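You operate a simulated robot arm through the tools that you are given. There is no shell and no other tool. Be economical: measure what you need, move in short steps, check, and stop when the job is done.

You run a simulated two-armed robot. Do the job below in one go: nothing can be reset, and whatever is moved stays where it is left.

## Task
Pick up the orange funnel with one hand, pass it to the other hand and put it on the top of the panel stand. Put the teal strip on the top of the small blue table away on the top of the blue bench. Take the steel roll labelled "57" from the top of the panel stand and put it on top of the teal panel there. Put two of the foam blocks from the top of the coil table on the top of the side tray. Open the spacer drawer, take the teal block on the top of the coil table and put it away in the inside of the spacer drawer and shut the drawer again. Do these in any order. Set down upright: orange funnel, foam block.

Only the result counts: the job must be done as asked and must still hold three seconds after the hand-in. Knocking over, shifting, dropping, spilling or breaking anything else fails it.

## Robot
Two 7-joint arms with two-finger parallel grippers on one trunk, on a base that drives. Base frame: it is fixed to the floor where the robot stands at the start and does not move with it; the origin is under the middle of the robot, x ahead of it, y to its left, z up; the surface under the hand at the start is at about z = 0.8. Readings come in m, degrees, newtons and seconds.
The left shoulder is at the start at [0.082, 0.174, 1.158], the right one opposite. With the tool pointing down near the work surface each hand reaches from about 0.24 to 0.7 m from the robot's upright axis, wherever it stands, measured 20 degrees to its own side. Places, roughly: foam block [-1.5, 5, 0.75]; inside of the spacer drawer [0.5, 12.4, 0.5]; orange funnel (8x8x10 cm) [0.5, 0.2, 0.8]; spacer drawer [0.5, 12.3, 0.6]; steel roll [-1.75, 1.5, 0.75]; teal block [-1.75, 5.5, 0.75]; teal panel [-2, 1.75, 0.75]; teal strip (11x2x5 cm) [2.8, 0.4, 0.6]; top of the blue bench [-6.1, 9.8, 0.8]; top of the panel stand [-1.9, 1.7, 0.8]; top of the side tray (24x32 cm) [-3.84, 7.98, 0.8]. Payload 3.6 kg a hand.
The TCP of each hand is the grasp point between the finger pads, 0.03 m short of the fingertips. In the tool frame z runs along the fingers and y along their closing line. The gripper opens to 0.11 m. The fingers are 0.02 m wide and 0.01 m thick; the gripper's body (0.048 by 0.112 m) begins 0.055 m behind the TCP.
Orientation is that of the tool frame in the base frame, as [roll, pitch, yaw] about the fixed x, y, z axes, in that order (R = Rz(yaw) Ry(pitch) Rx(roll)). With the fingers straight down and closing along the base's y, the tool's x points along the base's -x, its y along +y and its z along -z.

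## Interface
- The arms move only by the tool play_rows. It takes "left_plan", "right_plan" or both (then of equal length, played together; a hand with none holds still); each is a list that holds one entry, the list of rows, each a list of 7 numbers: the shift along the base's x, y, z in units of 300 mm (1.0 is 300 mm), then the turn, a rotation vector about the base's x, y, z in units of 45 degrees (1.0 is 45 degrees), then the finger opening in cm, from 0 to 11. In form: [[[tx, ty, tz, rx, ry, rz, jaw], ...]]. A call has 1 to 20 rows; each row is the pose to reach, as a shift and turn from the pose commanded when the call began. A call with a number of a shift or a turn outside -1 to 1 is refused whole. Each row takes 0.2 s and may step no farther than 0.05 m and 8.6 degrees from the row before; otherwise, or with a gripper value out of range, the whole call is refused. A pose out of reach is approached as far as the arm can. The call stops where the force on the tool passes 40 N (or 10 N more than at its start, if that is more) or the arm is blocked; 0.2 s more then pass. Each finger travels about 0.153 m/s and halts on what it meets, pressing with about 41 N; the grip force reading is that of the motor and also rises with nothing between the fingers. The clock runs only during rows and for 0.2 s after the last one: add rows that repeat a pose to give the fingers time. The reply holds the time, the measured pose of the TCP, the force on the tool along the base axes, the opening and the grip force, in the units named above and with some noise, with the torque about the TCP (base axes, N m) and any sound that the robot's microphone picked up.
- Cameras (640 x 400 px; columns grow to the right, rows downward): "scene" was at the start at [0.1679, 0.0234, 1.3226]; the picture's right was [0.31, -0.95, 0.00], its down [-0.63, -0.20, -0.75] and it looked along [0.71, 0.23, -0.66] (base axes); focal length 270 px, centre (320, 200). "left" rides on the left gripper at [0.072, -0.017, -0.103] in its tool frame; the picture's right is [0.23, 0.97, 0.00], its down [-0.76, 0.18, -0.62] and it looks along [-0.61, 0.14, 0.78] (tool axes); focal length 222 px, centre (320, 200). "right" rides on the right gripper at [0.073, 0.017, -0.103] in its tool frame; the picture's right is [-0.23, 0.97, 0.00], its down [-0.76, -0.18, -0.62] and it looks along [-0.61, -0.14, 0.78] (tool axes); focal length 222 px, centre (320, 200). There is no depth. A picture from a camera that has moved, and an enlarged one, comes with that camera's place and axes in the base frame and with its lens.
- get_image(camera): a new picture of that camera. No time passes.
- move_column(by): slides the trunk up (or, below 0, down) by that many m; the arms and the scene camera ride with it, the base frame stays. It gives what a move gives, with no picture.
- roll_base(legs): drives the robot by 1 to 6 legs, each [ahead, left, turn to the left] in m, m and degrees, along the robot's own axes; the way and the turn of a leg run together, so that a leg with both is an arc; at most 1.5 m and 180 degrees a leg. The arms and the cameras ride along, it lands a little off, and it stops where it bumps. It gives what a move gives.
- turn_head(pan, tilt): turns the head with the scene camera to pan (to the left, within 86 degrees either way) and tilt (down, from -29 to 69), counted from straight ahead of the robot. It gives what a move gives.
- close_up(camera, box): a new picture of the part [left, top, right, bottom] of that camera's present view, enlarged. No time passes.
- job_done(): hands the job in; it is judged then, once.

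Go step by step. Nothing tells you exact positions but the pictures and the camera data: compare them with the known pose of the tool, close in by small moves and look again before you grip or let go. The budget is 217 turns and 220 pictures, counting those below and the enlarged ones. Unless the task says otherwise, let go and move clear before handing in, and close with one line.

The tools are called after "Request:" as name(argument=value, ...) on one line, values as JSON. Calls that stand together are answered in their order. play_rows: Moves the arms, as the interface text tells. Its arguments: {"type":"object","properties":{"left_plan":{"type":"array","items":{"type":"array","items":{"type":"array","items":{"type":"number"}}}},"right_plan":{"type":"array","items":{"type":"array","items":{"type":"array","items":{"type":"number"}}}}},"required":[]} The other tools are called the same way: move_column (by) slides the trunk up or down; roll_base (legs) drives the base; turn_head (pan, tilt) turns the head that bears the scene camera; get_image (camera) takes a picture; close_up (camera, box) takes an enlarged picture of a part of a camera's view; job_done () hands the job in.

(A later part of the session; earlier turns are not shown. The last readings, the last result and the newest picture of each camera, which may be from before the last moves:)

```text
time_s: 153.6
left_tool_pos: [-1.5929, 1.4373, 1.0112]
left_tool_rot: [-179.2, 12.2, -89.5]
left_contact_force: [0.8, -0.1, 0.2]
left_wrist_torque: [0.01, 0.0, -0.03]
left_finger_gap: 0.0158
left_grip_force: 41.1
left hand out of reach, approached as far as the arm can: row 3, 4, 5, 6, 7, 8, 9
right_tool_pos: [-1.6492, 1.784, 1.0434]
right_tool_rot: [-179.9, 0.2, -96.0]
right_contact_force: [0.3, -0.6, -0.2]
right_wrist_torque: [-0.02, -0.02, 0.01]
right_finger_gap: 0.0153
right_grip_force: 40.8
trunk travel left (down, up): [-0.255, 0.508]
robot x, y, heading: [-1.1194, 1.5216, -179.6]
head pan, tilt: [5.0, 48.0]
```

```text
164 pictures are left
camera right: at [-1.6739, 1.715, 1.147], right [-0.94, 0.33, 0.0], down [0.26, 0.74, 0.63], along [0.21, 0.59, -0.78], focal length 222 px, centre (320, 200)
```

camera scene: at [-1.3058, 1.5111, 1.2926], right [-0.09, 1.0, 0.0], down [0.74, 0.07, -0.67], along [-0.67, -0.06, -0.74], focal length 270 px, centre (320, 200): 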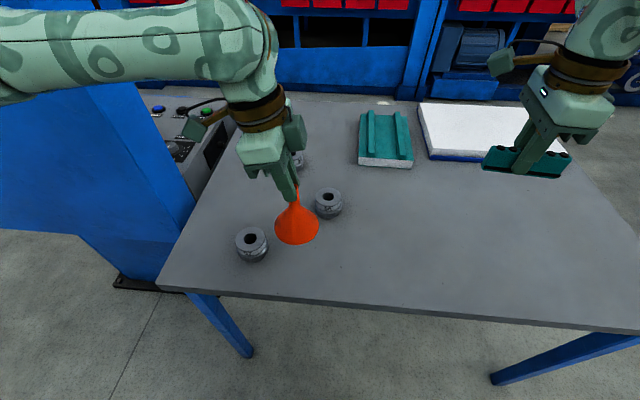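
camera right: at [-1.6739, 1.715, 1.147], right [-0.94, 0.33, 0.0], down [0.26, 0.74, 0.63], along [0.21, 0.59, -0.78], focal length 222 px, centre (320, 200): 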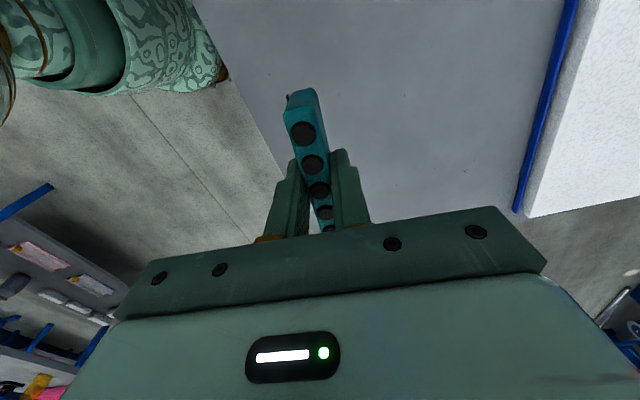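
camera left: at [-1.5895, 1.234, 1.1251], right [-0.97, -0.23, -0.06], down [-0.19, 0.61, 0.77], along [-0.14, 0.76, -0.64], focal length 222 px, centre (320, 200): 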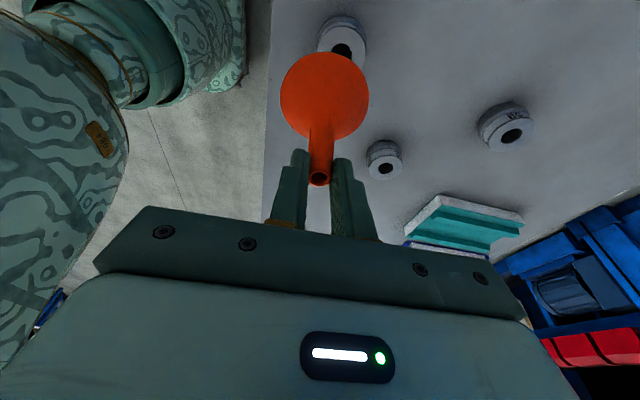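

The left wrist is wound up. Since the funnel is round, I rotate the hand +90° about vertical back to its natural yaw, then continue.

Request:
play_rows(left_plan=[[[0, 0, 0, 0, 0, 0.17, 0.5], [0, 0, 0, 0, 0, 0.34, 0.5], [0, 0, 0, 0, 0, 0.5, 0.5], [0, 0, 0, 0, 0, 0.67, 0.5], [0, 0, 0, 0, 0, 0.84, 0.5], [0, 0, 0, 0, 0, 1, 0.5]]])

Request:
play_rows(left_plan=[[[0, 0, 0, 0, 0, 0.17, 0.5], [0, 0, 0, 0, 0, 0.34, 0.5], [0, 0, 0, 0, 0, 0.5, 0.5], [0, 0, 0, 0, 0, 0.67, 0.5], [0, 0, 0, 0, 0, 0.84, 0.5], [0, 0, 0, 0, 0, 1, 0.5]]])

Request:
get_image(camera="scene")

```text
time_s: 155.0
left_tool_pos: [-1.5896, 1.4307, 1.0092]
left_tool_rot: [-179.1, 12.1, -44.4]
left_contact_force: [0.8, -0.5, -1.0]
left_wrist_torque: [-0.01, 0.01, -0.01]
left_finger_gap: 0.0157
left_grip_force: 40.9
right_tool_pos: [-1.65, 1.7834, 1.0439]
right_tool_rot: [-179.9, 0.2, -96.1]
right_contact_force: [0.0, 0.9, -0.5]
right_wrist_torque: [-0.02, 0.01, -0.01]
right_finger_gap: 0.0151
right_grip_force: 41.1
trunk travel left (down, up): [-0.255, 0.508]
robot x, y, heading: [-1.1258, 1.5232, -179.5]
head pan, tilt: [5.0, 48.0]
```

```text
time_s: 156.4
left_tool_pos: [-1.5706, 1.4105, 1.028]
left_tool_rot: [-179.2, 12.2, 0.6]
left_contact_force: [0.2, -0.2, -0.6]
left_wrist_torque: [0.02, 0.03, -0.02]
left_finger_gap: 0.0154
left_grip_force: 41.1
left hand out of reach, approached as far as the arm can: row 3, 4, 5, 6
right_tool_pos: [-1.6489, 1.7846, 1.0452]
right_tool_rot: [-179.9, 0.1, -95.9]
right_contact_force: [0.4, -0.4, -0.6]
right_wrist_torque: [0.02, 0.03, -0.01]
right_finger_gap: 0.0153
right_grip_force: 41.3
trunk travel left (down, up): [-0.255, 0.508]
robot x, y, heading: [-1.1289, 1.5207, -179.7]
head pan, tilt: [5.0, 48.0]
```

```text
163 pictures are left
camera scene: at [-1.3045, 1.5108, 1.2928], right [-0.09, 1.0, 0.0], down [0.74, 0.07, -0.67], along [-0.67, -0.06, -0.74], focal length 270 px, centre (320, 200)
```

scene: 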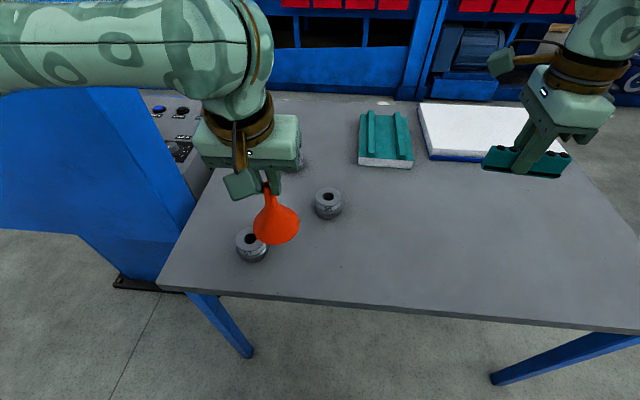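

Request:
play_rows(left_plan=[[[-0.04, 0.1, 0, 0, 0, 0, 0.5], [-0.08, 0.2, 0, 0, 0, 0, 0.5], [-0.12, 0.3, 0, 0, 0, 0, 0.5], [-0.16, 0.4, 0, 0, 0, 0, 0.5], [-0.16, 0.5, 0, 0, 0, 0, 0.5], [-0.16, 0.5, 0, 0, 0, 0, 0.5]]])

Request:
get_image(camera="scene")

```text
time_s: 157.8
left_tool_pos: [-1.5842, 1.4157, 1.0285]
left_tool_rot: [-179.2, 12.2, 0.5]
left_contact_force: [-0.5, -0.3, -1.4]
left_wrist_torque: [0.03, -0.01, 0.02]
left_finger_gap: 0.0156
left_grip_force: 40.8
left hand out of reach, approached as far as the arm can: row 1, 2, 3, 4, 5, 6
right_tool_pos: [-1.6499, 1.7854, 1.0438]
right_tool_rot: [-180.0, 0.2, -96.0]
right_contact_force: [0.0, -0.1, -0.1]
right_wrist_torque: [0.0, -0.02, 0.01]
right_finger_gap: 0.0151
right_grip_force: 41.2
trunk travel left (down, up): [-0.255, 0.508]
robot x, y, heading: [-1.1257, 1.5225, -179.8]
head pan, tilt: [5.0, 48.0]
```

```text
162 pictures are left
camera scene: at [-1.3057, 1.5111, 1.2926], right [-0.09, 1.0, 0.0], down [0.74, 0.07, -0.67], along [-0.67, -0.06, -0.74], focal length 270 px, centre (320, 200)
```

scene: 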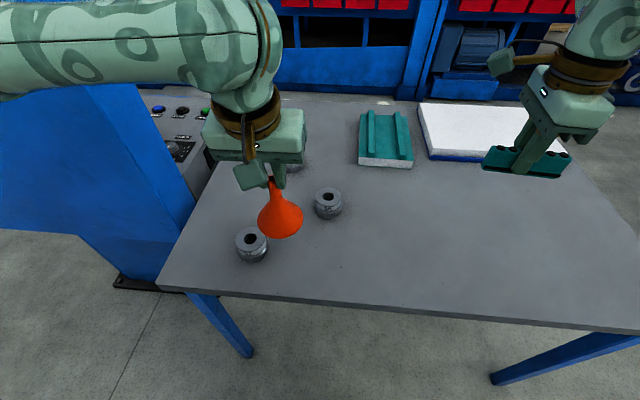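

The left arm won't go farther inward. I shift the base 0.25 m to the right instead and move the hand back to its own side.

Request:
roll_base(legs=[[0, -0.25, 0]])

Request:
play_rows(left_plan=[[[-0.03, -0.1, 0, 0, 0, 0, 0.5], [-0.07, -0.2, 0, 0, 0, 0, 0.5], [-0.1, -0.3, -0.05, 0, 0, 0, 0.5], [-0.12, -0.35, -0.15, 0, 0, 0, 0.5], [-0.12, -0.35, -0.25, 0, 0, 0, 0.5], [-0.12, -0.35, -0.35, 0, 0, 0, 0.5], [-0.12, -0.35, -0.43, 0, 0, 0, 0.5], [-0.12, -0.35, -0.43, 0, 0, 0, 0.5]]])

Request:
get_image(camera="scene")

Request:
get_image(camera="left")

```text
time_s: 159.6
left_tool_pos: [-1.5844, 1.6736, 1.0291]
left_tool_rot: [-179.3, 12.2, 0.0]
left_contact_force: [-0.5, -0.2, -0.7]
left_wrist_torque: [-0.04, 0.0, -0.01]
left_finger_gap: 0.0155
left_grip_force: 41.2
right_tool_pos: [-1.6477, 2.0423, 1.0432]
right_tool_rot: [-180.0, 0.1, -96.5]
right_contact_force: [-0.4, 0.8, -1.0]
right_wrist_torque: [0.01, -0.02, -0.02]
right_finger_gap: 0.0151
right_grip_force: 41.2
trunk travel left (down, up): [-0.255, 0.508]
robot x, y, heading: [-1.1253, 1.7731, 180.0]
head pan, tilt: [5.0, 48.0]
```

```text
time_s: 161.4
left_tool_pos: [-1.6177, 1.5676, 0.9004]
left_tool_rot: [-179.2, 12.3, 0.0]
left_contact_force: [0.5, 0.6, -0.6]
left_wrist_torque: [-0.06, -0.02, 0.03]
left_finger_gap: 0.0154
left_grip_force: 40.5
right_tool_pos: [-1.6483, 2.0416, 1.0441]
right_tool_rot: [-179.9, 0.2, -96.5]
right_contact_force: [-0.5, -0.9, -0.4]
right_wrist_torque: [0.03, 0.02, -0.01]
right_finger_gap: 0.0151
right_grip_force: 41.1
trunk travel left (down, up): [-0.255, 0.508]
robot x, y, heading: [-1.1269, 1.7765, 179.9]
head pan, tilt: [5.0, 48.0]
```

```text
161 pictures are left
camera scene: at [-1.3062, 1.7651, 1.2927], right [-0.09, 1.0, 0.0], down [0.74, 0.06, -0.67], along [-0.67, -0.06, -0.74], focal length 270 px, centre (320, 200)
```

scene: 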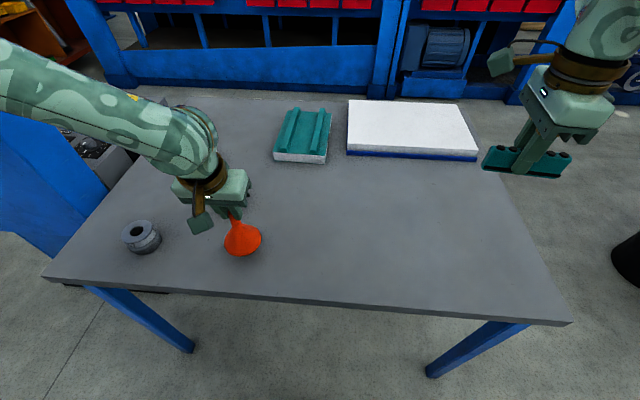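

```text
160 pictures are left
camera left: at [-1.5256, 1.5828, 0.9846], right [0.22, -0.97, -0.06], down [-0.61, -0.19, 0.77], along [-0.76, -0.13, -0.64], focal length 222 px, centre (320, 200)
```

left: 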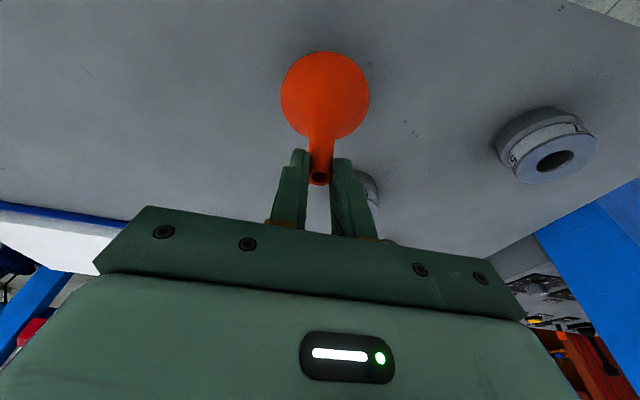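

I lower close to the stand top and check the gap.

Request:
play_rows(left_plan=[[[0, 0, -0.05, 0, 0, 0, 0.5], [0, 0, -0.1, 0, 0, 0, 0.5], [0, 0, -0.1, 0, 0, 0, 0.5]]])

Request:
close_up(camera="scene", box=[160, 180, 320, 280])

Request:
close_up(camera="left", box=[240, 20, 400, 120])

```text
time_s: 162.2
left_tool_pos: [-1.6209, 1.5653, 0.8705]
left_tool_rot: [-179.2, 12.1, 0.1]
left_contact_force: [0.7, -0.1, 0.0]
left_wrist_torque: [0.01, -0.03, 0.01]
left_finger_gap: 0.0155
left_grip_force: 40.8
right_tool_pos: [-1.6474, 2.0415, 1.0447]
right_tool_rot: [-179.9, 0.2, -96.5]
right_contact_force: [0.3, -0.3, -1.3]
right_wrist_torque: [-0.04, -0.02, -0.03]
right_finger_gap: 0.0152
right_grip_force: 40.7
trunk travel left (down, up): [-0.255, 0.508]
robot x, y, heading: [-1.1284, 1.7742, 180.1]
head pan, tilt: [5.0, 48.0]
```

```text
4.00 times, centred on (240, 230) of scene
camera zoom: at [-1.3063, 1.7652, 1.2926], right [-0.09, 1.0, 0.0], down [0.74, 0.06, -0.67], along [-0.67, -0.06, -0.74], focal length 1082 px, centre (640, 80)
```

zoom: 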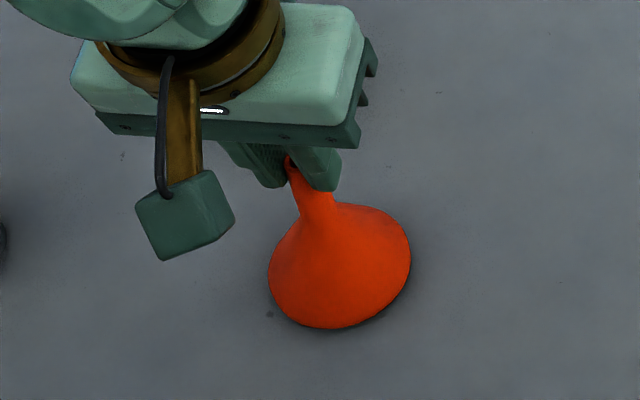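

```text
4.00 times, centred on (320, 70) of left
camera zoom: at [-1.5282, 1.581, 0.9554], right [0.22, -0.97, -0.06], down [-0.61, -0.19, 0.77], along [-0.76, -0.13, -0.64], focal length 888 px, centre (320, 720)
```

zoom: 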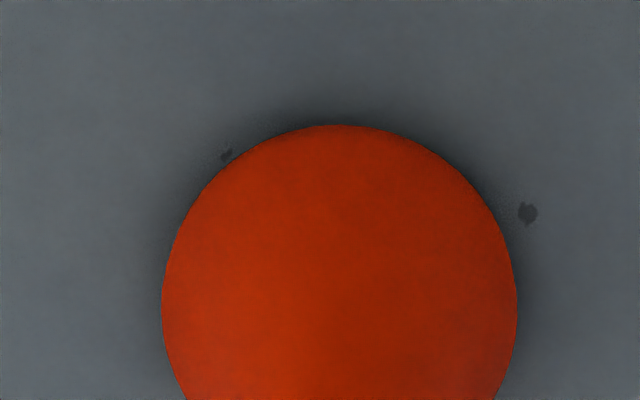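

Request:
play_rows(left_plan=[[[0, 0, -0.01, 0, 0, 0, 0.5], [0, 0, -0.02, 0, 0, 0, 0.5], [0, 0, -0.03, 0, 0, 0, 0.5], [0, 0, -0.035, 0, 0, 0, 0.5]]])

Request:
close_up(camera="left", box=[240, 20, 400, 120])

```text
time_s: 163.3
left_tool_pos: [-1.6216, 1.5669, 0.8655]
left_tool_rot: [-179.1, 12.9, -0.1]
left_contact_force: [6.0, -1.1, 24.8]
left_wrist_torque: [-0.08, -0.77, 0.04]
left_finger_gap: 0.0157
left_grip_force: 41.3
right_tool_pos: [-1.647, 2.0415, 1.0447]
right_tool_rot: [179.9, 0.1, -96.4]
right_contact_force: [-0.4, -0.8, -0.3]
right_wrist_torque: [-0.01, -0.02, 0.02]
right_finger_gap: 0.0153
right_grip_force: 41.4
trunk travel left (down, up): [-0.255, 0.508]
robot x, y, heading: [-1.1255, 1.7762, 179.9]
head pan, tilt: [5.0, 48.0]
stopped in row 4 (left hand): the force on the tool passed its limit at 41 N (the readings are from after the stop); the commanded pose is now the measured one
```

```text
4.00 times, centred on (320, 70) of left
camera zoom: at [-1.5284, 1.5826, 0.9487], right [0.22, -0.97, -0.07], down [-0.6, -0.19, 0.77], along [-0.77, -0.13, -0.63], focal length 888 px, centre (320, 720)
```

zoom: 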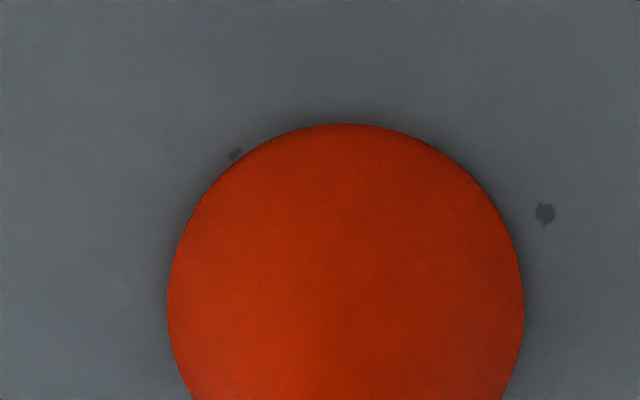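

Contact (stand top ≈0.755). I ease off, release and withdraw upward along the tool axis.

Request:
play_rows(left_plan=[[[0, 0, 0.007, 0, 0, 0, 0.5], [0, 0, 0.007, 0, 0, 0, 2.5], [0, 0, 0.007, 0, 0, 0, 4.5], [0, 0, 0.007, 0, 0, 0, 5], [0.02, 0, 0.1, 0, 0, 0, 5], [0.05, 0, 0.24, 0, 0, 0, 5], [0.07, 0, 0.38, 0, 0, 0, 5], [0.09, 0, 0.5, 0, 0, 0, 5]]])

Request:
get_image(camera="scene")

Request:
get_image(camera="left")

```text
time_s: 165.1
left_tool_pos: [-1.596, 1.565, 1.0145]
left_tool_rot: [-179.2, 12.6, 0.0]
left_contact_force: [-0.3, -0.6, 0.0]
left_wrist_torque: [0.02, 0.0, 0.0]
left_finger_gap: 0.0502
left_grip_force: 0.1
right_tool_pos: [-1.6487, 2.0422, 1.0438]
right_tool_rot: [-180.0, 0.2, -96.5]
right_contact_force: [-0.3, 0.1, -0.7]
right_wrist_torque: [-0.02, -0.01, 0.0]
right_finger_gap: 0.0153
right_grip_force: 40.7
trunk travel left (down, up): [-0.255, 0.508]
robot x, y, heading: [-1.1266, 1.7723, 179.9]
head pan, tilt: [5.0, 48.0]
```

```text
156 pictures are left
camera scene: at [-1.3054, 1.7653, 1.2928], right [-0.09, 1.0, 0.0], down [0.74, 0.06, -0.67], along [-0.67, -0.06, -0.74], focal length 270 px, centre (320, 200)
```

scene: 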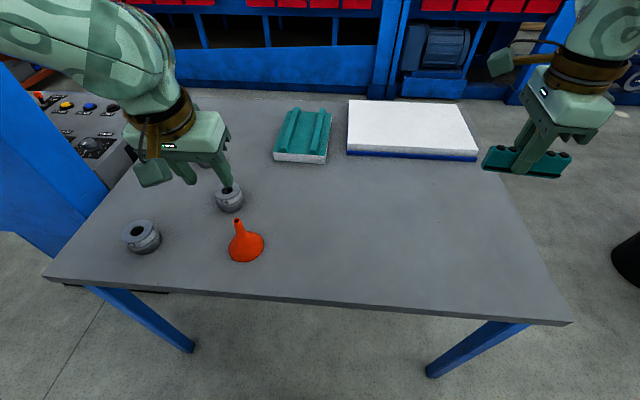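

```text
155 pictures are left
camera left: at [-1.5027, 1.5809, 1.0984], right [0.22, -0.97, -0.06], down [-0.61, -0.19, 0.77], along [-0.76, -0.13, -0.63], focal length 222 px, centre (320, 200)
```

left: 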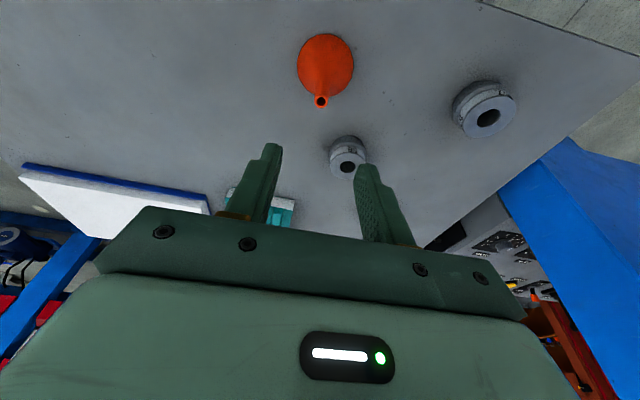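

The funnel stands upright. I shift the base left so roll 57 is in the left hand's comfortable zone, and straighten the hand above it.

Request:
roll_base(legs=[[0, 0.24, 0]])

Request:
play_rows(left_plan=[[[0, 0, 0, 0, -0.14, 0, 8], [0, 0, 0, 0, -0.27, 0, 11], [0, 0, 0, 0, -0.27, 0, 11]]])

Request:
get_image(camera="left")

Request:
get_image(camera="scene")

```text
time_s: 166.9
left_tool_pos: [-1.5986, 1.3266, 1.013]
left_tool_rot: [-179.1, 12.7, -0.4]
left_contact_force: [0.4, -0.1, -0.5]
left_wrist_torque: [0.04, 0.0, 0.0]
left_finger_gap: 0.0499
left_grip_force: 0.0
right_tool_pos: [-1.6475, 1.8042, 1.0447]
right_tool_rot: [-180.0, 0.1, -96.9]
right_contact_force: [-0.4, -0.1, -1.0]
right_wrist_torque: [-0.02, 0.02, 0.01]
right_finger_gap: 0.0152
right_grip_force: 40.8
trunk travel left (down, up): [-0.255, 0.508]
robot x, y, heading: [-1.1281, 1.5341, 179.5]
head pan, tilt: [5.0, 48.0]
```

```text
time_s: 167.7
left_tool_pos: [-1.5999, 1.3278, 1.0144]
left_tool_rot: [-179.0, 0.4, -0.4]
left_contact_force: [0.0, -1.0, 0.1]
left_wrist_torque: [0.01, -0.02, -0.04]
left_finger_gap: 0.11
left_grip_force: 0.0
right_tool_pos: [-1.6471, 1.8042, 1.0442]
right_tool_rot: [-179.8, 0.1, -97.0]
right_contact_force: [-0.6, -0.1, -0.3]
right_wrist_torque: [0.03, 0.0, 0.01]
right_finger_gap: 0.0153
right_grip_force: 40.9
trunk travel left (down, up): [-0.255, 0.508]
robot x, y, heading: [-1.1303, 1.534, 179.6]
head pan, tilt: [5.0, 48.0]
```

```text
154 pictures are left
camera left: at [-1.5261, 1.3421, 1.1161], right [0.22, -0.98, -0.02], down [-0.76, -0.18, 0.63], along [-0.61, -0.12, -0.78], focal length 222 px, centre (320, 200)
```

left: 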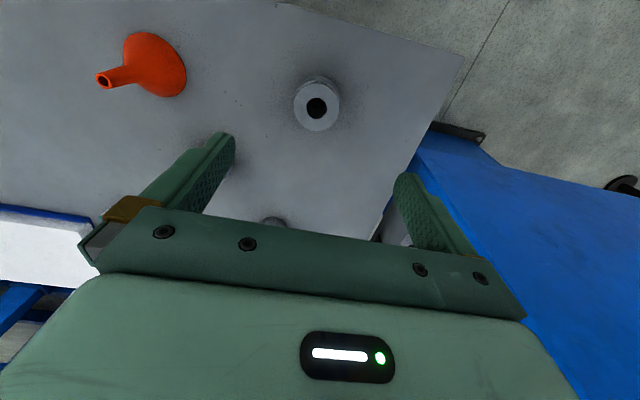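

```text
153 pictures are left
camera scene: at [-1.3073, 1.5256, 1.2927], right [-0.08, 1.0, 0.0], down [0.74, 0.06, -0.67], along [-0.67, -0.05, -0.74], focal length 270 px, centre (320, 200)
```

scene: 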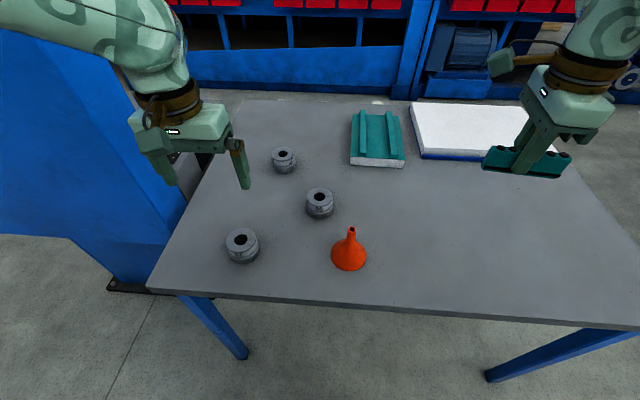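

Request:
close_up(camera="scene", box=[200, 215, 280, 265])

Request:
close_up(camera="scene", box=[330, 95, 426, 175])

```text
8.00 times, centred on (240, 240) of scene
camera zoom: at [-1.3073, 1.5256, 1.2927], right [-0.08, 1.0, 0.0], down [0.74, 0.06, -0.67], along [-0.67, -0.05, -0.74], focal length 2163 px, centre (960, -120)
```

zoom: 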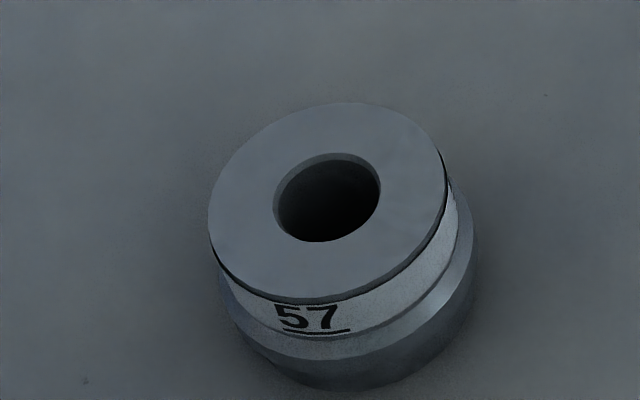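

```text
5.00 times, centred on (378, 135) of scene
camera zoom: at [-1.3073, 1.5256, 1.2927], right [-0.08, 1.0, 0.0], down [0.74, 0.06, -0.67], along [-0.67, -0.05, -0.74], focal length 1352 px, centre (30, 525)
```

zoom: 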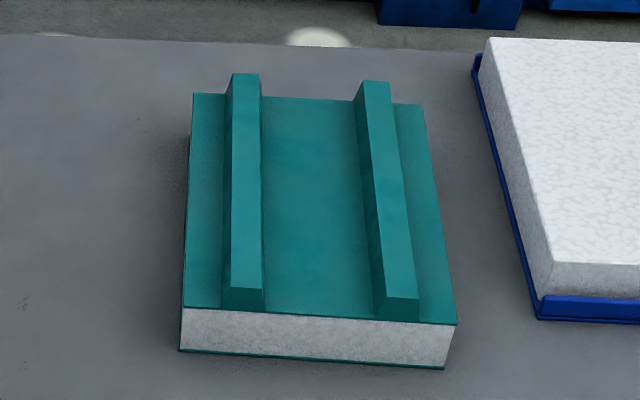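

Roll 57: 6.3 cm label cylinder over a 7.2 cm base, centre at (−1.615, 1.331). I descend over it.

Request:
play_rows(left_plan=[[[-0.02, 0.005, -0.14, 0, 0, 0, 11], [-0.04, 0.01, -0.28, 0, 0, 0, 11], [-0.05, 0.01, -0.42, 0, 0, 0, 11], [-0.05, 0.01, -0.54, 0, 0, 0, 11], [-0.05, 0.01, -0.54, 0, 0, 0, 11]]])

Request:
get_image(camera="left")

Request:
close_up(camera="scene", box=[160, 170, 320, 270])

```text
time_s: 168.9
left_tool_pos: [-1.6163, 1.3322, 0.85]
left_tool_rot: [-179.1, 0.3, -0.4]
left_contact_force: [0.2, 0.1, -0.3]
left_wrist_torque: [0.03, -0.03, 0.0]
left_finger_gap: 0.1099
left_grip_force: 0.2
right_tool_pos: [-1.6471, 1.8042, 1.0437]
right_tool_rot: [-179.8, 0.3, -96.9]
right_contact_force: [-0.2, 0.3, -0.8]
right_wrist_torque: [0.0, 0.0, -0.01]
right_finger_gap: 0.0153
right_grip_force: 41.1
trunk travel left (down, up): [-0.255, 0.508]
robot x, y, heading: [-1.1263, 1.5365, 179.6]
head pan, tilt: [5.0, 48.0]
```

```text
150 pictures are left
camera left: at [-1.5429, 1.3465, 0.9524], right [0.22, -0.98, -0.02], down [-0.76, -0.18, 0.63], along [-0.61, -0.12, -0.78], focal length 222 px, centre (320, 200)
```

left: 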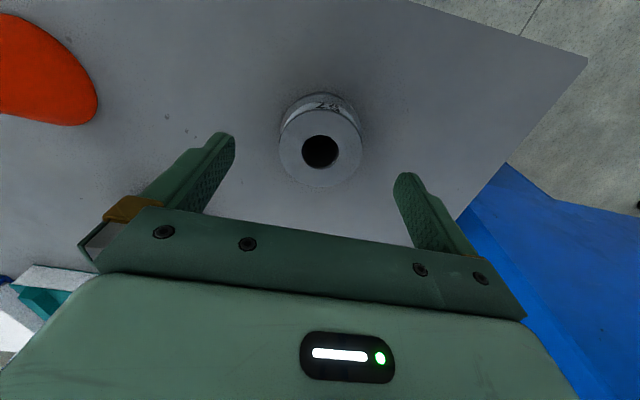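

```text
4.00 times, centred on (240, 220) of scene
camera zoom: at [-1.3072, 1.5257, 1.2927], right [-0.08, 1.0, 0.0], down [0.74, 0.06, -0.67], along [-0.67, -0.05, -0.74], focal length 1082 px, centre (640, 120)
```

zoom: 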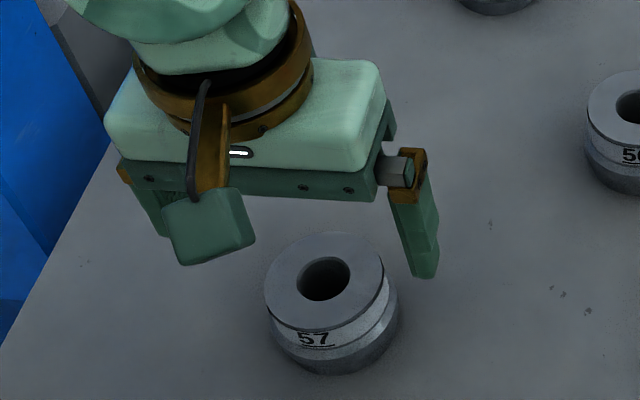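

Centred within 2 mm. Down and grip.

Request:
play_rows(left_plan=[[[-0.007, 0.003, -0.08, 0, 0, 0, 11], [-0.007, 0.003, -0.143, 0, 0, 0, 11], [-0.007, 0.003, -0.143, 0, 0, 0, 8], [-0.007, 0.003, -0.143, 0, 0, 0, 5], [-0.007, 0.003, -0.143, 0, 0, 0, 5], [-0.007, 0.003, -0.143, 0, 0, 0, 5]]])

Request:
close_up(camera="scene", box=[160, 170, 320, 270])

Request:
get_image(camera="left")

```text
time_s: 170.3
left_tool_pos: [-1.6165, 1.3351, 0.8092]
left_tool_rot: [-179.1, 0.4, -0.3]
left_contact_force: [-0.7, 0.0, 0.4]
left_wrist_torque: [-0.13, 0.05, 0.0]
left_finger_gap: 0.0662
left_grip_force: 41.1
right_tool_pos: [-1.6479, 1.805, 1.0443]
right_tool_rot: [-179.9, 0.2, -96.9]
right_contact_force: [0.0, 0.3, -0.4]
right_wrist_torque: [-0.04, 0.0, -0.01]
right_finger_gap: 0.0153
right_grip_force: 40.8
trunk travel left (down, up): [-0.255, 0.508]
robot x, y, heading: [-1.1241, 1.5344, 179.5]
head pan, tilt: [5.0, 48.0]
```

```text
4.00 times, centred on (240, 220) of scene
camera zoom: at [-1.3076, 1.5256, 1.2926], right [-0.08, 1.0, 0.0], down [0.74, 0.06, -0.67], along [-0.67, -0.05, -0.74], focal length 1082 px, centre (640, 120)
```

zoom: 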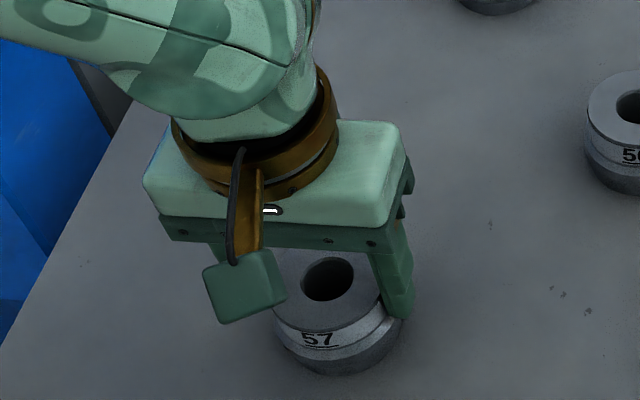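

```text
147 pictures are left
camera left: at [-1.5443, 1.3484, 0.9102], right [0.22, -0.98, -0.02], down [-0.76, -0.18, 0.63], along [-0.61, -0.12, -0.78], focal length 222 px, centre (320, 200)
```

left: 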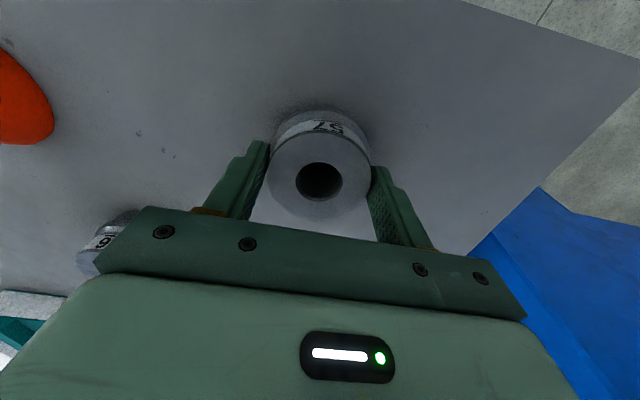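

Roll gripped. I lift it and raise the trunk, then back out to drive round to the far side of the stand (via its +y end).

Request:
play_rows(left_plan=[[[0, 0, 0.1, 0, 0, 0, 5], [0, 0, 0.25, 0, 0, 0, 5], [0, 0, 0.4, 0, 0, 0, 5], [0, 0, 0.55, 0, 0, 0, 5], [0, 0, 0.7, 0, 0, 0, 5]]])

Request:
move_column(by=0.1)

Request:
roll_base(legs=[[-0.45, 0, 0.4], [0, -1.15, 0]])

Request:
turn_head(pan=0, tilt=22)

Request:
get_image(camera="scene")

```text
time_s: 171.5
left_tool_pos: [-1.6159, 1.3295, 1.024]
left_tool_rot: [-179.1, 0.4, -0.6]
left_contact_force: [0.4, -0.5, -2.7]
left_wrist_torque: [-0.02, 0.01, -0.04]
left_finger_gap: 0.0663
left_grip_force: 41.0
right_tool_pos: [-1.6466, 1.8034, 1.043]
right_tool_rot: [-180.0, 0.2, -96.9]
right_contact_force: [0.1, -0.2, -2.0]
right_wrist_torque: [-0.02, -0.01, 0.0]
right_finger_gap: 0.0152
right_grip_force: 41.3
trunk travel left (down, up): [-0.255, 0.508]
robot x, y, heading: [-1.1272, 1.5325, 179.5]
head pan, tilt: [5.0, 48.0]
```

```text
time_s: 172.8
left_tool_pos: [-1.6166, 1.3318, 1.1181]
left_tool_rot: [-179.1, 0.4, -0.5]
left_contact_force: [0.0, -0.3, -3.7]
left_wrist_torque: [-0.03, -0.03, 0.01]
left_finger_gap: 0.0662
left_grip_force: 40.4
right_tool_pos: [-1.6485, 1.8045, 1.1427]
right_tool_rot: [-179.8, 0.3, -96.9]
right_contact_force: [0.7, -1.0, -1.7]
right_wrist_torque: [0.03, -0.03, -0.04]
right_finger_gap: 0.0151
right_grip_force: 41.2
trunk travel left (down, up): [-0.355, 0.408]
robot x, y, heading: [-1.1317, 1.5323, 179.4]
head pan, tilt: [5.0, 48.0]
```

```text
time_s: 180.9
left_tool_pos: [-1.1445, 2.4866, 1.1173]
left_tool_rot: [-179.1, 0.4, -2.7]
left_contact_force: [0.2, -0.4, -4.3]
left_wrist_torque: [0.04, -0.07, -0.02]
left_finger_gap: 0.0663
left_grip_force: 40.8
right_tool_pos: [-1.1572, 2.9581, 1.1434]
right_tool_rot: [-179.9, 0.2, -99.2]
right_contact_force: [-0.3, 0.1, -0.1]
right_wrist_torque: [-0.03, -0.01, -0.02]
right_finger_gap: 0.0152
right_grip_force: 41.4
trunk travel left (down, up): [-0.355, 0.408]
robot x, y, heading: [-0.648, 2.6707, 177.0]
head pan, tilt: [5.0, 48.0]
```

```text
time_s: 181.8
left_tool_pos: [-1.144, 2.4859, 1.1189]
left_tool_rot: [-179.0, 0.3, -2.7]
left_contact_force: [-0.3, 0.2, -3.2]
left_wrist_torque: [-0.01, -0.01, -0.03]
left_finger_gap: 0.0662
left_grip_force: 40.7
right_tool_pos: [-1.158, 2.9598, 1.1432]
right_tool_rot: [-179.9, 0.2, -99.2]
right_contact_force: [0.4, 0.3, -0.4]
right_wrist_torque: [-0.04, -0.02, 0.03]
right_finger_gap: 0.0151
right_grip_force: 40.8
trunk travel left (down, up): [-0.355, 0.408]
robot x, y, heading: [-0.6476, 2.6674, 177.7]
head pan, tilt: [0.0, 22.0]
```

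```text
146 pictures are left
camera scene: at [-0.8023, 2.6728, 1.4342], right [0.05, 1.0, 0.0], down [0.38, -0.02, -0.93], along [-0.93, 0.04, -0.38], focal length 270 px, centre (320, 200)
```

scene: 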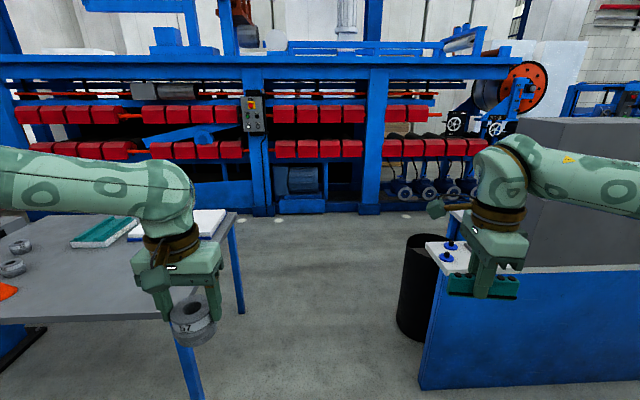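

The gap between stand and desk is about 0.85 m wide; I go through along its middle, turn around behind the stand and look.

Request:
roll_base(legs=[[0, 0, 2.3], [1.2, 0, 0]])

Request:
get_image(camera="scene")

```text
time_s: 188.2
left_tool_pos: [-2.3249, 2.4687, 1.117]
left_tool_rot: [-179.1, 0.5, -0.1]
left_contact_force: [-0.4, 0.0, -3.2]
left_wrist_torque: [0.0, 0.01, -0.01]
left_finger_gap: 0.0663
left_grip_force: 40.7
right_tool_pos: [-2.3592, 2.9411, 1.1444]
right_tool_rot: [-179.8, 0.2, -96.5]
right_contact_force: [-0.2, -0.3, 0.7]
right_wrist_torque: [0.03, 0.01, 0.0]
right_finger_gap: 0.0153
right_grip_force: 41.3
trunk travel left (down, up): [-0.355, 0.408]
robot x, y, heading: [-1.836, 2.6741, 179.9]
head pan, tilt: [0.0, 22.0]
```

```text
145 pictures are left
camera scene: at [-1.9905, 2.6714, 1.4342], right [0.0, 1.0, 0.0], down [0.38, 0.0, -0.93], along [-0.93, 0.0, -0.38], focal length 270 px, centre (320, 200)
```

scene: 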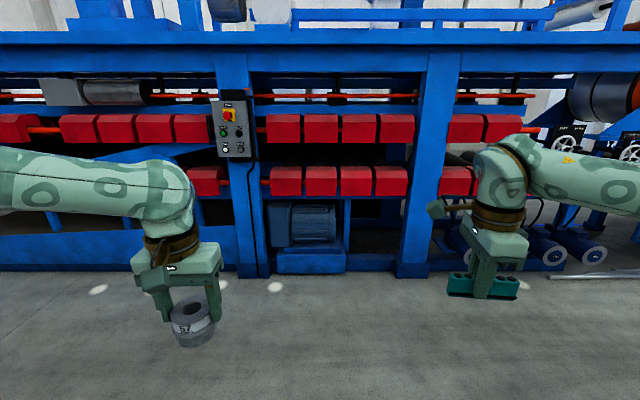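

Request:
roll_base(legs=[[1.02, 0, 0], [0, 0, 90], [0, 0, 90], [0, -1.2, 0]])

Request:
turn_head(pan=0, tilt=40)

Request:
get_image(camera="scene")

```text
time_s: 206.8
left_tool_pos: [-2.418, 1.6699, 1.118]
left_tool_rot: [-179.1, 0.3, 177.3]
left_contact_force: [0.0, -0.6, -2.9]
left_wrist_torque: [0.03, 0.01, -0.02]
left_finger_gap: 0.066
left_grip_force: 41.1
right_tool_pos: [-2.405, 1.1981, 1.1444]
right_tool_rot: [-180.0, 0.2, 80.8]
right_contact_force: [-0.4, 0.2, -0.1]
right_wrist_torque: [0.01, 0.01, 0.01]
right_finger_gap: 0.015
right_grip_force: 40.9
trunk travel left (down, up): [-0.355, 0.408]
robot x, y, heading: [-2.9145, 1.49, -2.8]
head pan, tilt: [0.0, 22.0]
```

```text
time_s: 207.6
left_tool_pos: [-2.4184, 1.6717, 1.1181]
left_tool_rot: [-179.2, 0.4, 177.3]
left_contact_force: [0.6, 0.8, -3.5]
left_wrist_torque: [-0.02, 0.01, 0.02]
left_finger_gap: 0.0661
left_grip_force: 40.6
right_tool_pos: [-2.4054, 1.1985, 1.1436]
right_tool_rot: [-179.9, 0.2, 80.8]
right_contact_force: [-0.1, -0.8, -0.5]
right_wrist_torque: [-0.04, 0.0, 0.02]
right_finger_gap: 0.015
right_grip_force: 41.6
trunk travel left (down, up): [-0.355, 0.408]
robot x, y, heading: [-2.9137, 1.4901, -2.8]
head pan, tilt: [0.0, 40.0]
```

```text
144 pictures are left
camera scene: at [-2.7723, 1.4795, 1.4062], right [-0.05, -1.0, 0.0], down [-0.64, 0.03, -0.77], along [0.77, -0.04, -0.64], focal length 270 px, centre (320, 200)
```

scene: 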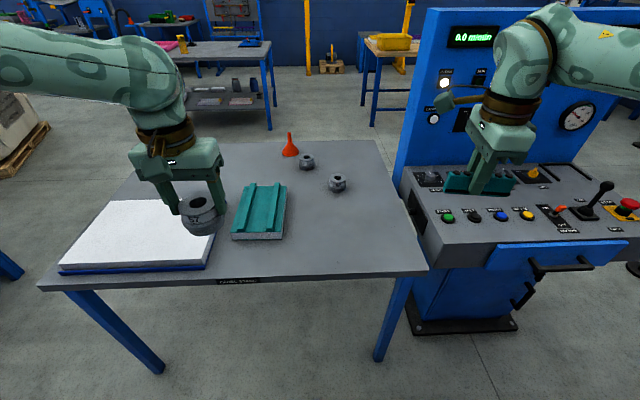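

The panel spans x −2.17…−1.96, y 1.574…1.735, its groove centred near y≈1.652. I drive in a little and bring the roll above it.

Request:
roll_base(legs=[[0, 0, 2.8], [0.28, 0, 0]])

Request:
get_image(camera="scene")

Request:
get_image(camera="left")

```text
time_s: 209.9
left_tool_pos: [-2.1494, 1.6889, 1.1173]
left_tool_rot: [-179.1, 0.4, 179.5]
left_contact_force: [0.7, -0.4, -3.8]
left_wrist_torque: [0.02, 0.03, 0.0]
left_finger_gap: 0.0662
left_grip_force: 41.5
right_tool_pos: [-2.1169, 1.2164, 1.1433]
right_tool_rot: [-179.9, 0.2, 83.0]
right_contact_force: [-0.3, 0.3, 0.2]
right_wrist_torque: [0.01, 0.0, -0.01]
right_finger_gap: 0.0152
right_grip_force: 41.1
trunk travel left (down, up): [-0.355, 0.408]
robot x, y, heading: [-2.6369, 1.4872, -0.6]
head pan, tilt: [0.0, 40.0]
```

```text
143 pictures are left
camera scene: at [-2.4948, 1.4835, 1.406], right [-0.01, -1.0, 0.0], down [-0.64, 0.01, -0.77], along [0.77, -0.01, -0.64], focal length 270 px, centre (320, 200)
```

scene: 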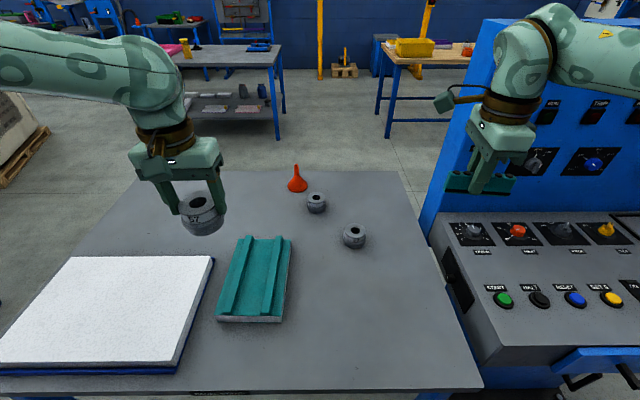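

```text
142 pictures are left
camera left: at [-2.2218, 1.6744, 1.2201], right [-0.22, 0.98, -0.02], down [0.76, 0.18, 0.62], along [0.61, 0.12, -0.78], focal length 222 px, centre (320, 200)
```

left: 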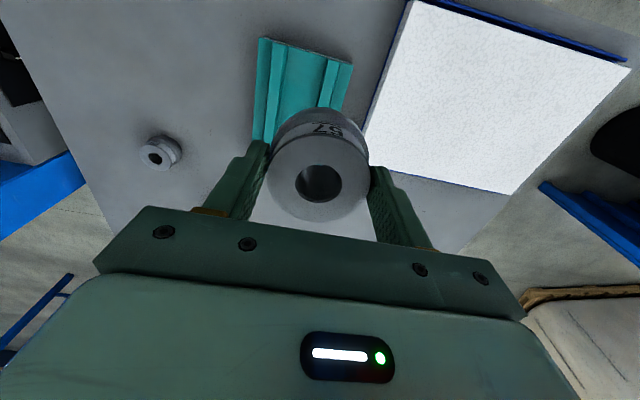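

Request:
close_up(camera="scene", box=[200, 220, 312, 330])

```text
3.64 times, centred on (256, 275) of scene
camera zoom: at [-2.4948, 1.4835, 1.406], right [-0.01, -1.0, 0.0], down [-0.64, 0.01, -0.77], along [0.77, -0.01, -0.64], focal length 983 px, centre (553, -73)
```

zoom: 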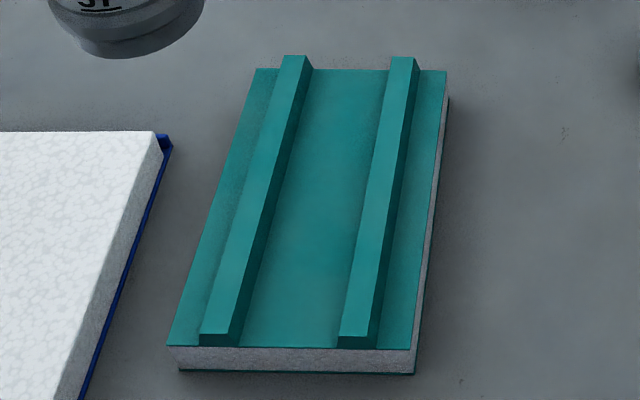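

The groove centre is at (−2.068, 1.649). I bring the roll above it.

Request:
play_rows(left_plan=[[[0.06, -0.03, -0.1, 0, 0, 0, 5], [0.13, -0.07, -0.2, 0, 0, 0, 5], [0.2, -0.1, -0.3, 0, 0, 0, 5], [0.258, -0.133, -0.4, 0, 0, 0, 5], [0.258, -0.133, -0.5, 0, 0, 0, 5], [0.258, -0.133, -0.6, 0, 0, 0, 5], [0.258, -0.133, -0.7, 0, 0, 0, 5], [0.258, -0.133, -0.79, 0, 0, 0, 5], [0.258, -0.133, -0.79, 0, 0, 0, 5]]])

Request:
get_image(camera="left")

Request:
close_up(camera="scene", box=[180, 190, 340, 330])

```text
time_s: 211.9
left_tool_pos: [-2.1409, 1.7091, 0.948]
left_tool_rot: [-179.0, 0.5, 179.5]
left_contact_force: [0.0, -0.1, -3.4]
left_wrist_torque: [0.01, -0.02, 0.02]
left_finger_gap: 0.0662
left_grip_force: 40.9
left hand out of reach, approached as far as the arm can: row 3, 4, 5, 6, 7, 8, 9
right_tool_pos: [-2.1187, 1.2169, 1.1442]
right_tool_rot: [-179.9, 0.3, 83.1]
right_contact_force: [-0.4, 0.0, 0.1]
right_wrist_torque: [0.0, 0.01, -0.01]
right_finger_gap: 0.0154
right_grip_force: 41.2
trunk travel left (down, up): [-0.355, 0.408]
robot x, y, heading: [-2.638, 1.4858, -0.3]
head pan, tilt: [0.0, 40.0]
```

```text
140 pictures are left
camera left: at [-2.2143, 1.6945, 1.0494], right [-0.22, 0.98, -0.02], down [0.76, 0.18, 0.63], along [0.61, 0.12, -0.78], focal length 222 px, centre (320, 200)
```

left: 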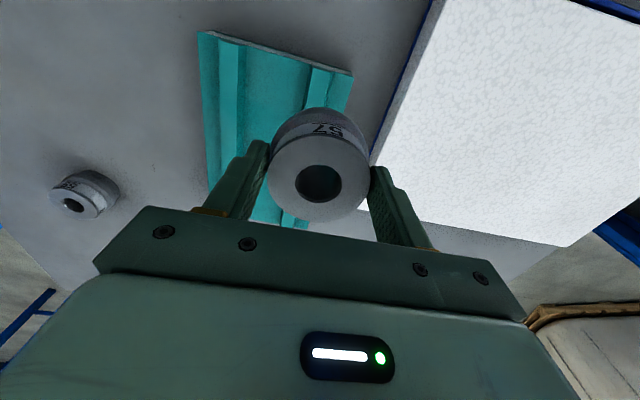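

```text
2.86 times, centred on (260, 260) of scene
camera zoom: at [-2.4957, 1.4835, 1.4061], right [-0.01, -1.0, 0.0], down [-0.64, 0.01, -0.77], along [0.77, -0.01, -0.64], focal length 773 px, centre (491, 29)
```

zoom: 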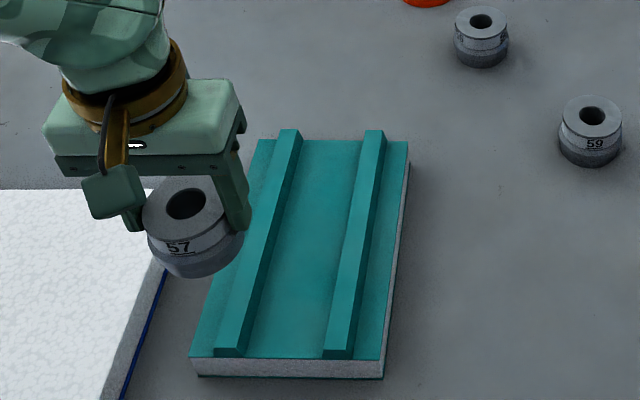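

The left arm again resists inward motion, so I'll shift the base right; first I pull the right hand back and up, away from the console.

Request:
play_rows(right_plan=[[[-0.13, 0, 0.05, 0, 0, 0, 1], [-0.26, 0, 0.1, 0, 0, 0, 1], [-0.39, 0, 0.15, 0, 0, 0, 1], [-0.45, 0, 0.15, 0, 0, 0, 1]]])

Request:
roll_base(legs=[[0, -0.1, 0.3]])

Request:
get_image(camera="scene")

```text
time_s: 212.9
left_tool_pos: [-2.1403, 1.7088, 0.9473]
left_tool_rot: [-179.1, 0.4, 179.5]
left_contact_force: [-0.4, 0.2, -3.0]
left_wrist_torque: [0.01, -0.01, 0.03]
left_finger_gap: 0.066
left_grip_force: 40.9
right_tool_pos: [-2.2541, 1.2184, 1.1895]
right_tool_rot: [-179.9, 0.1, 83.0]
right_contact_force: [0.6, -0.3, -1.6]
right_wrist_torque: [0.04, 0.01, 0.0]
right_finger_gap: 0.015
right_grip_force: 41.2
trunk travel left (down, up): [-0.355, 0.408]
robot x, y, heading: [-2.6403, 1.487, -0.5]
head pan, tilt: [0.0, 40.0]
```

```text
time_s: 214.1
left_tool_pos: [-2.1421, 1.6108, 0.9476]
left_tool_rot: [-179.1, 0.4, 179.8]
left_contact_force: [0.2, -0.4, -3.3]
left_wrist_torque: [0.0, 0.01, 0.01]
left_finger_gap: 0.066
left_grip_force: 41.5
right_tool_pos: [-2.2518, 1.1202, 1.188]
right_tool_rot: [-179.9, 0.0, 83.3]
right_contact_force: [-0.2, 0.2, -0.9]
right_wrist_torque: [0.03, 0.03, 0.02]
right_finger_gap: 0.0153
right_grip_force: 40.7
trunk travel left (down, up): [-0.355, 0.408]
robot x, y, heading: [-2.6348, 1.3907, -0.5]
head pan, tilt: [0.0, 40.0]
```

```text
138 pictures are left
camera scene: at [-2.4966, 1.3832, 1.4061], right [0.0, -1.0, 0.0], down [-0.64, 0.0, -0.77], along [0.77, 0.0, -0.64], focal length 270 px, centre (320, 200)
```

scene: 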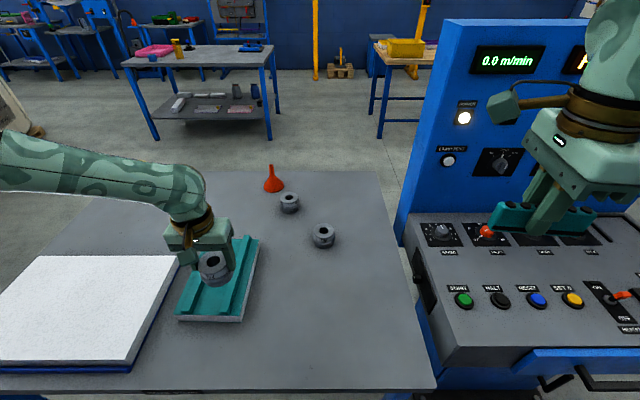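

Request:
play_rows(left_plan=[[[0.08, 0.04, -0.05, 0, 0, 0, 5], [0.16, 0.09, -0.1, 0, 0, 0, 5], [0.233, 0.127, -0.16, 0, 0, 0, 5], [0.233, 0.127, -0.225, 0, 0, 0, 5], [0.233, 0.127, -0.225, 0, 0, 0, 5]]])

Request:
get_image(camera="left")

Request:
close_up(camera="scene", box=[140, 200, 300, 330])

```text
time_s: 215.3
left_tool_pos: [-2.1163, 1.6744, 0.9265]
left_tool_rot: [-179.0, 0.4, 179.7]
left_contact_force: [1.3, 0.2, -3.1]
left_wrist_torque: [-0.01, 0.03, -0.01]
left_finger_gap: 0.0662
left_grip_force: 40.9
left hand out of reach, approached as far as the arm can: row 1, 2, 3, 4, 5
right_tool_pos: [-2.2519, 1.1219, 1.189]
right_tool_rot: [-179.9, 0.2, 83.3]
right_contact_force: [0.6, -0.3, -0.4]
right_wrist_torque: [0.01, -0.02, -0.03]
right_finger_gap: 0.0151
right_grip_force: 40.7
trunk travel left (down, up): [-0.355, 0.408]
robot x, y, heading: [-2.637, 1.3877, -0.3]
head pan, tilt: [0.0, 40.0]
```

```text
137 pictures are left
camera left: at [-2.1899, 1.6589, 1.0275], right [-0.22, 0.97, -0.02], down [0.76, 0.19, 0.63], along [0.61, 0.13, -0.78], focal length 222 px, centre (320, 200)
```

left: 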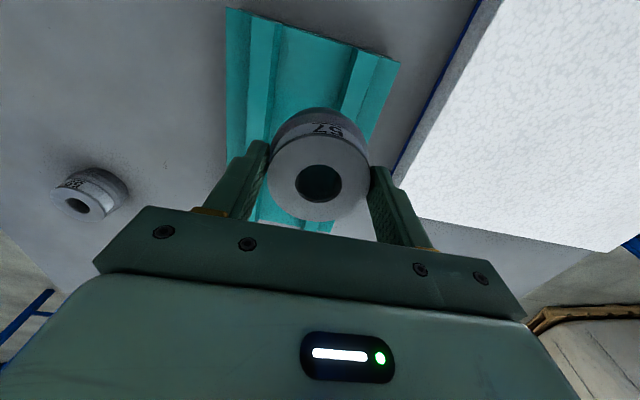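

```text
3.08 times, centred on (220, 265) of scene
camera zoom: at [-2.4966, 1.3844, 1.4061], right [0.0, -1.0, 0.0], down [-0.64, 0.0, -0.77], along [0.77, 0.0, -0.64], focal length 832 px, centre (628, 0)
```

zoom: 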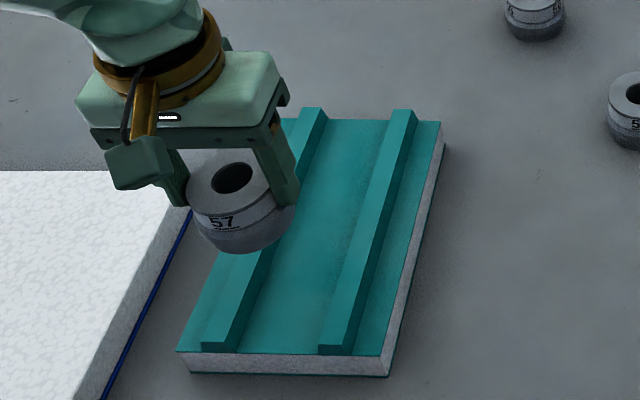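

The console top is only at z≈0.78, so I can lower the trunk safely: first raise the left hand 0.12, then lower the trunk 0.12.

Request:
play_rows(left_plan=[[[-0.05, 0, 0.13, 0, 0, 0, 5], [-0.05, 0, 0.26, 0, 0, 0, 5], [-0.05, 0, 0.4, 0, 0, 0, 5], [-0.05, 0, 0.4, 0, 0, 0, 5]]])

Request:
move_column(by=-0.12)

Request:
play_rows(left_plan=[[[0.08, -0.04, 0, 0, 0, 0, 5], [0.14, -0.06, 0, 0, 0, 0, 5], [0.18, -0.08, 0, 0, 0, 0, 5], [0.18, -0.08, 0, 0, 0, 0, 5]]])

```text
time_s: 216.3
left_tool_pos: [-2.1301, 1.6735, 1.0436]
left_tool_rot: [-179.0, 0.4, 179.9]
left_contact_force: [-1.2, -0.7, -2.7]
left_wrist_torque: [0.03, 0.01, 0.01]
left_finger_gap: 0.0661
left_grip_force: 40.6
right_tool_pos: [-2.2522, 1.1218, 1.1899]
right_tool_rot: [-179.9, 0.2, 83.3]
right_contact_force: [0.1, -0.4, -0.4]
right_wrist_torque: [0.04, 0.02, 0.02]
right_finger_gap: 0.0152
right_grip_force: 41.2
trunk travel left (down, up): [-0.355, 0.408]
robot x, y, heading: [-2.6387, 1.3869, -0.2]
head pan, tilt: [0.0, 40.0]
```

```text
time_s: 217.8
left_tool_pos: [-2.1296, 1.675, 0.9237]
left_tool_rot: [-179.2, 0.6, 179.7]
left_contact_force: [0.1, 0.3, -3.0]
left_wrist_torque: [-0.01, -0.03, -0.01]
left_finger_gap: 0.0662
left_grip_force: 40.8
right_tool_pos: [-2.2527, 1.1222, 1.069]
right_tool_rot: [180.0, 0.2, 83.3]
right_contact_force: [-0.2, 0.1, -0.3]
right_wrist_torque: [0.01, 0.0, -0.02]
right_finger_gap: 0.0152
right_grip_force: 41.2
trunk travel left (down, up): [-0.235, 0.528]
robot x, y, heading: [-2.6367, 1.3843, -0.4]
head pan, tilt: [0.0, 40.0]
```

```text
time_s: 218.8
left_tool_pos: [-2.074, 1.6517, 0.9231]
left_tool_rot: [-179.0, 0.4, 179.8]
left_contact_force: [0.5, -0.3, -3.3]
left_wrist_torque: [0.01, 0.01, -0.02]
left_finger_gap: 0.0661
left_grip_force: 41.4
right_tool_pos: [-2.2539, 1.1213, 1.0684]
right_tool_rot: [-179.9, 0.2, 83.3]
right_contact_force: [-0.2, 0.7, -0.4]
right_wrist_torque: [-0.01, 0.0, 0.0]
right_finger_gap: 0.0153
right_grip_force: 41.3
trunk travel left (down, up): [-0.235, 0.528]
robot x, y, heading: [-2.642, 1.3868, -0.5]
head pan, tilt: [0.0, 40.0]
```

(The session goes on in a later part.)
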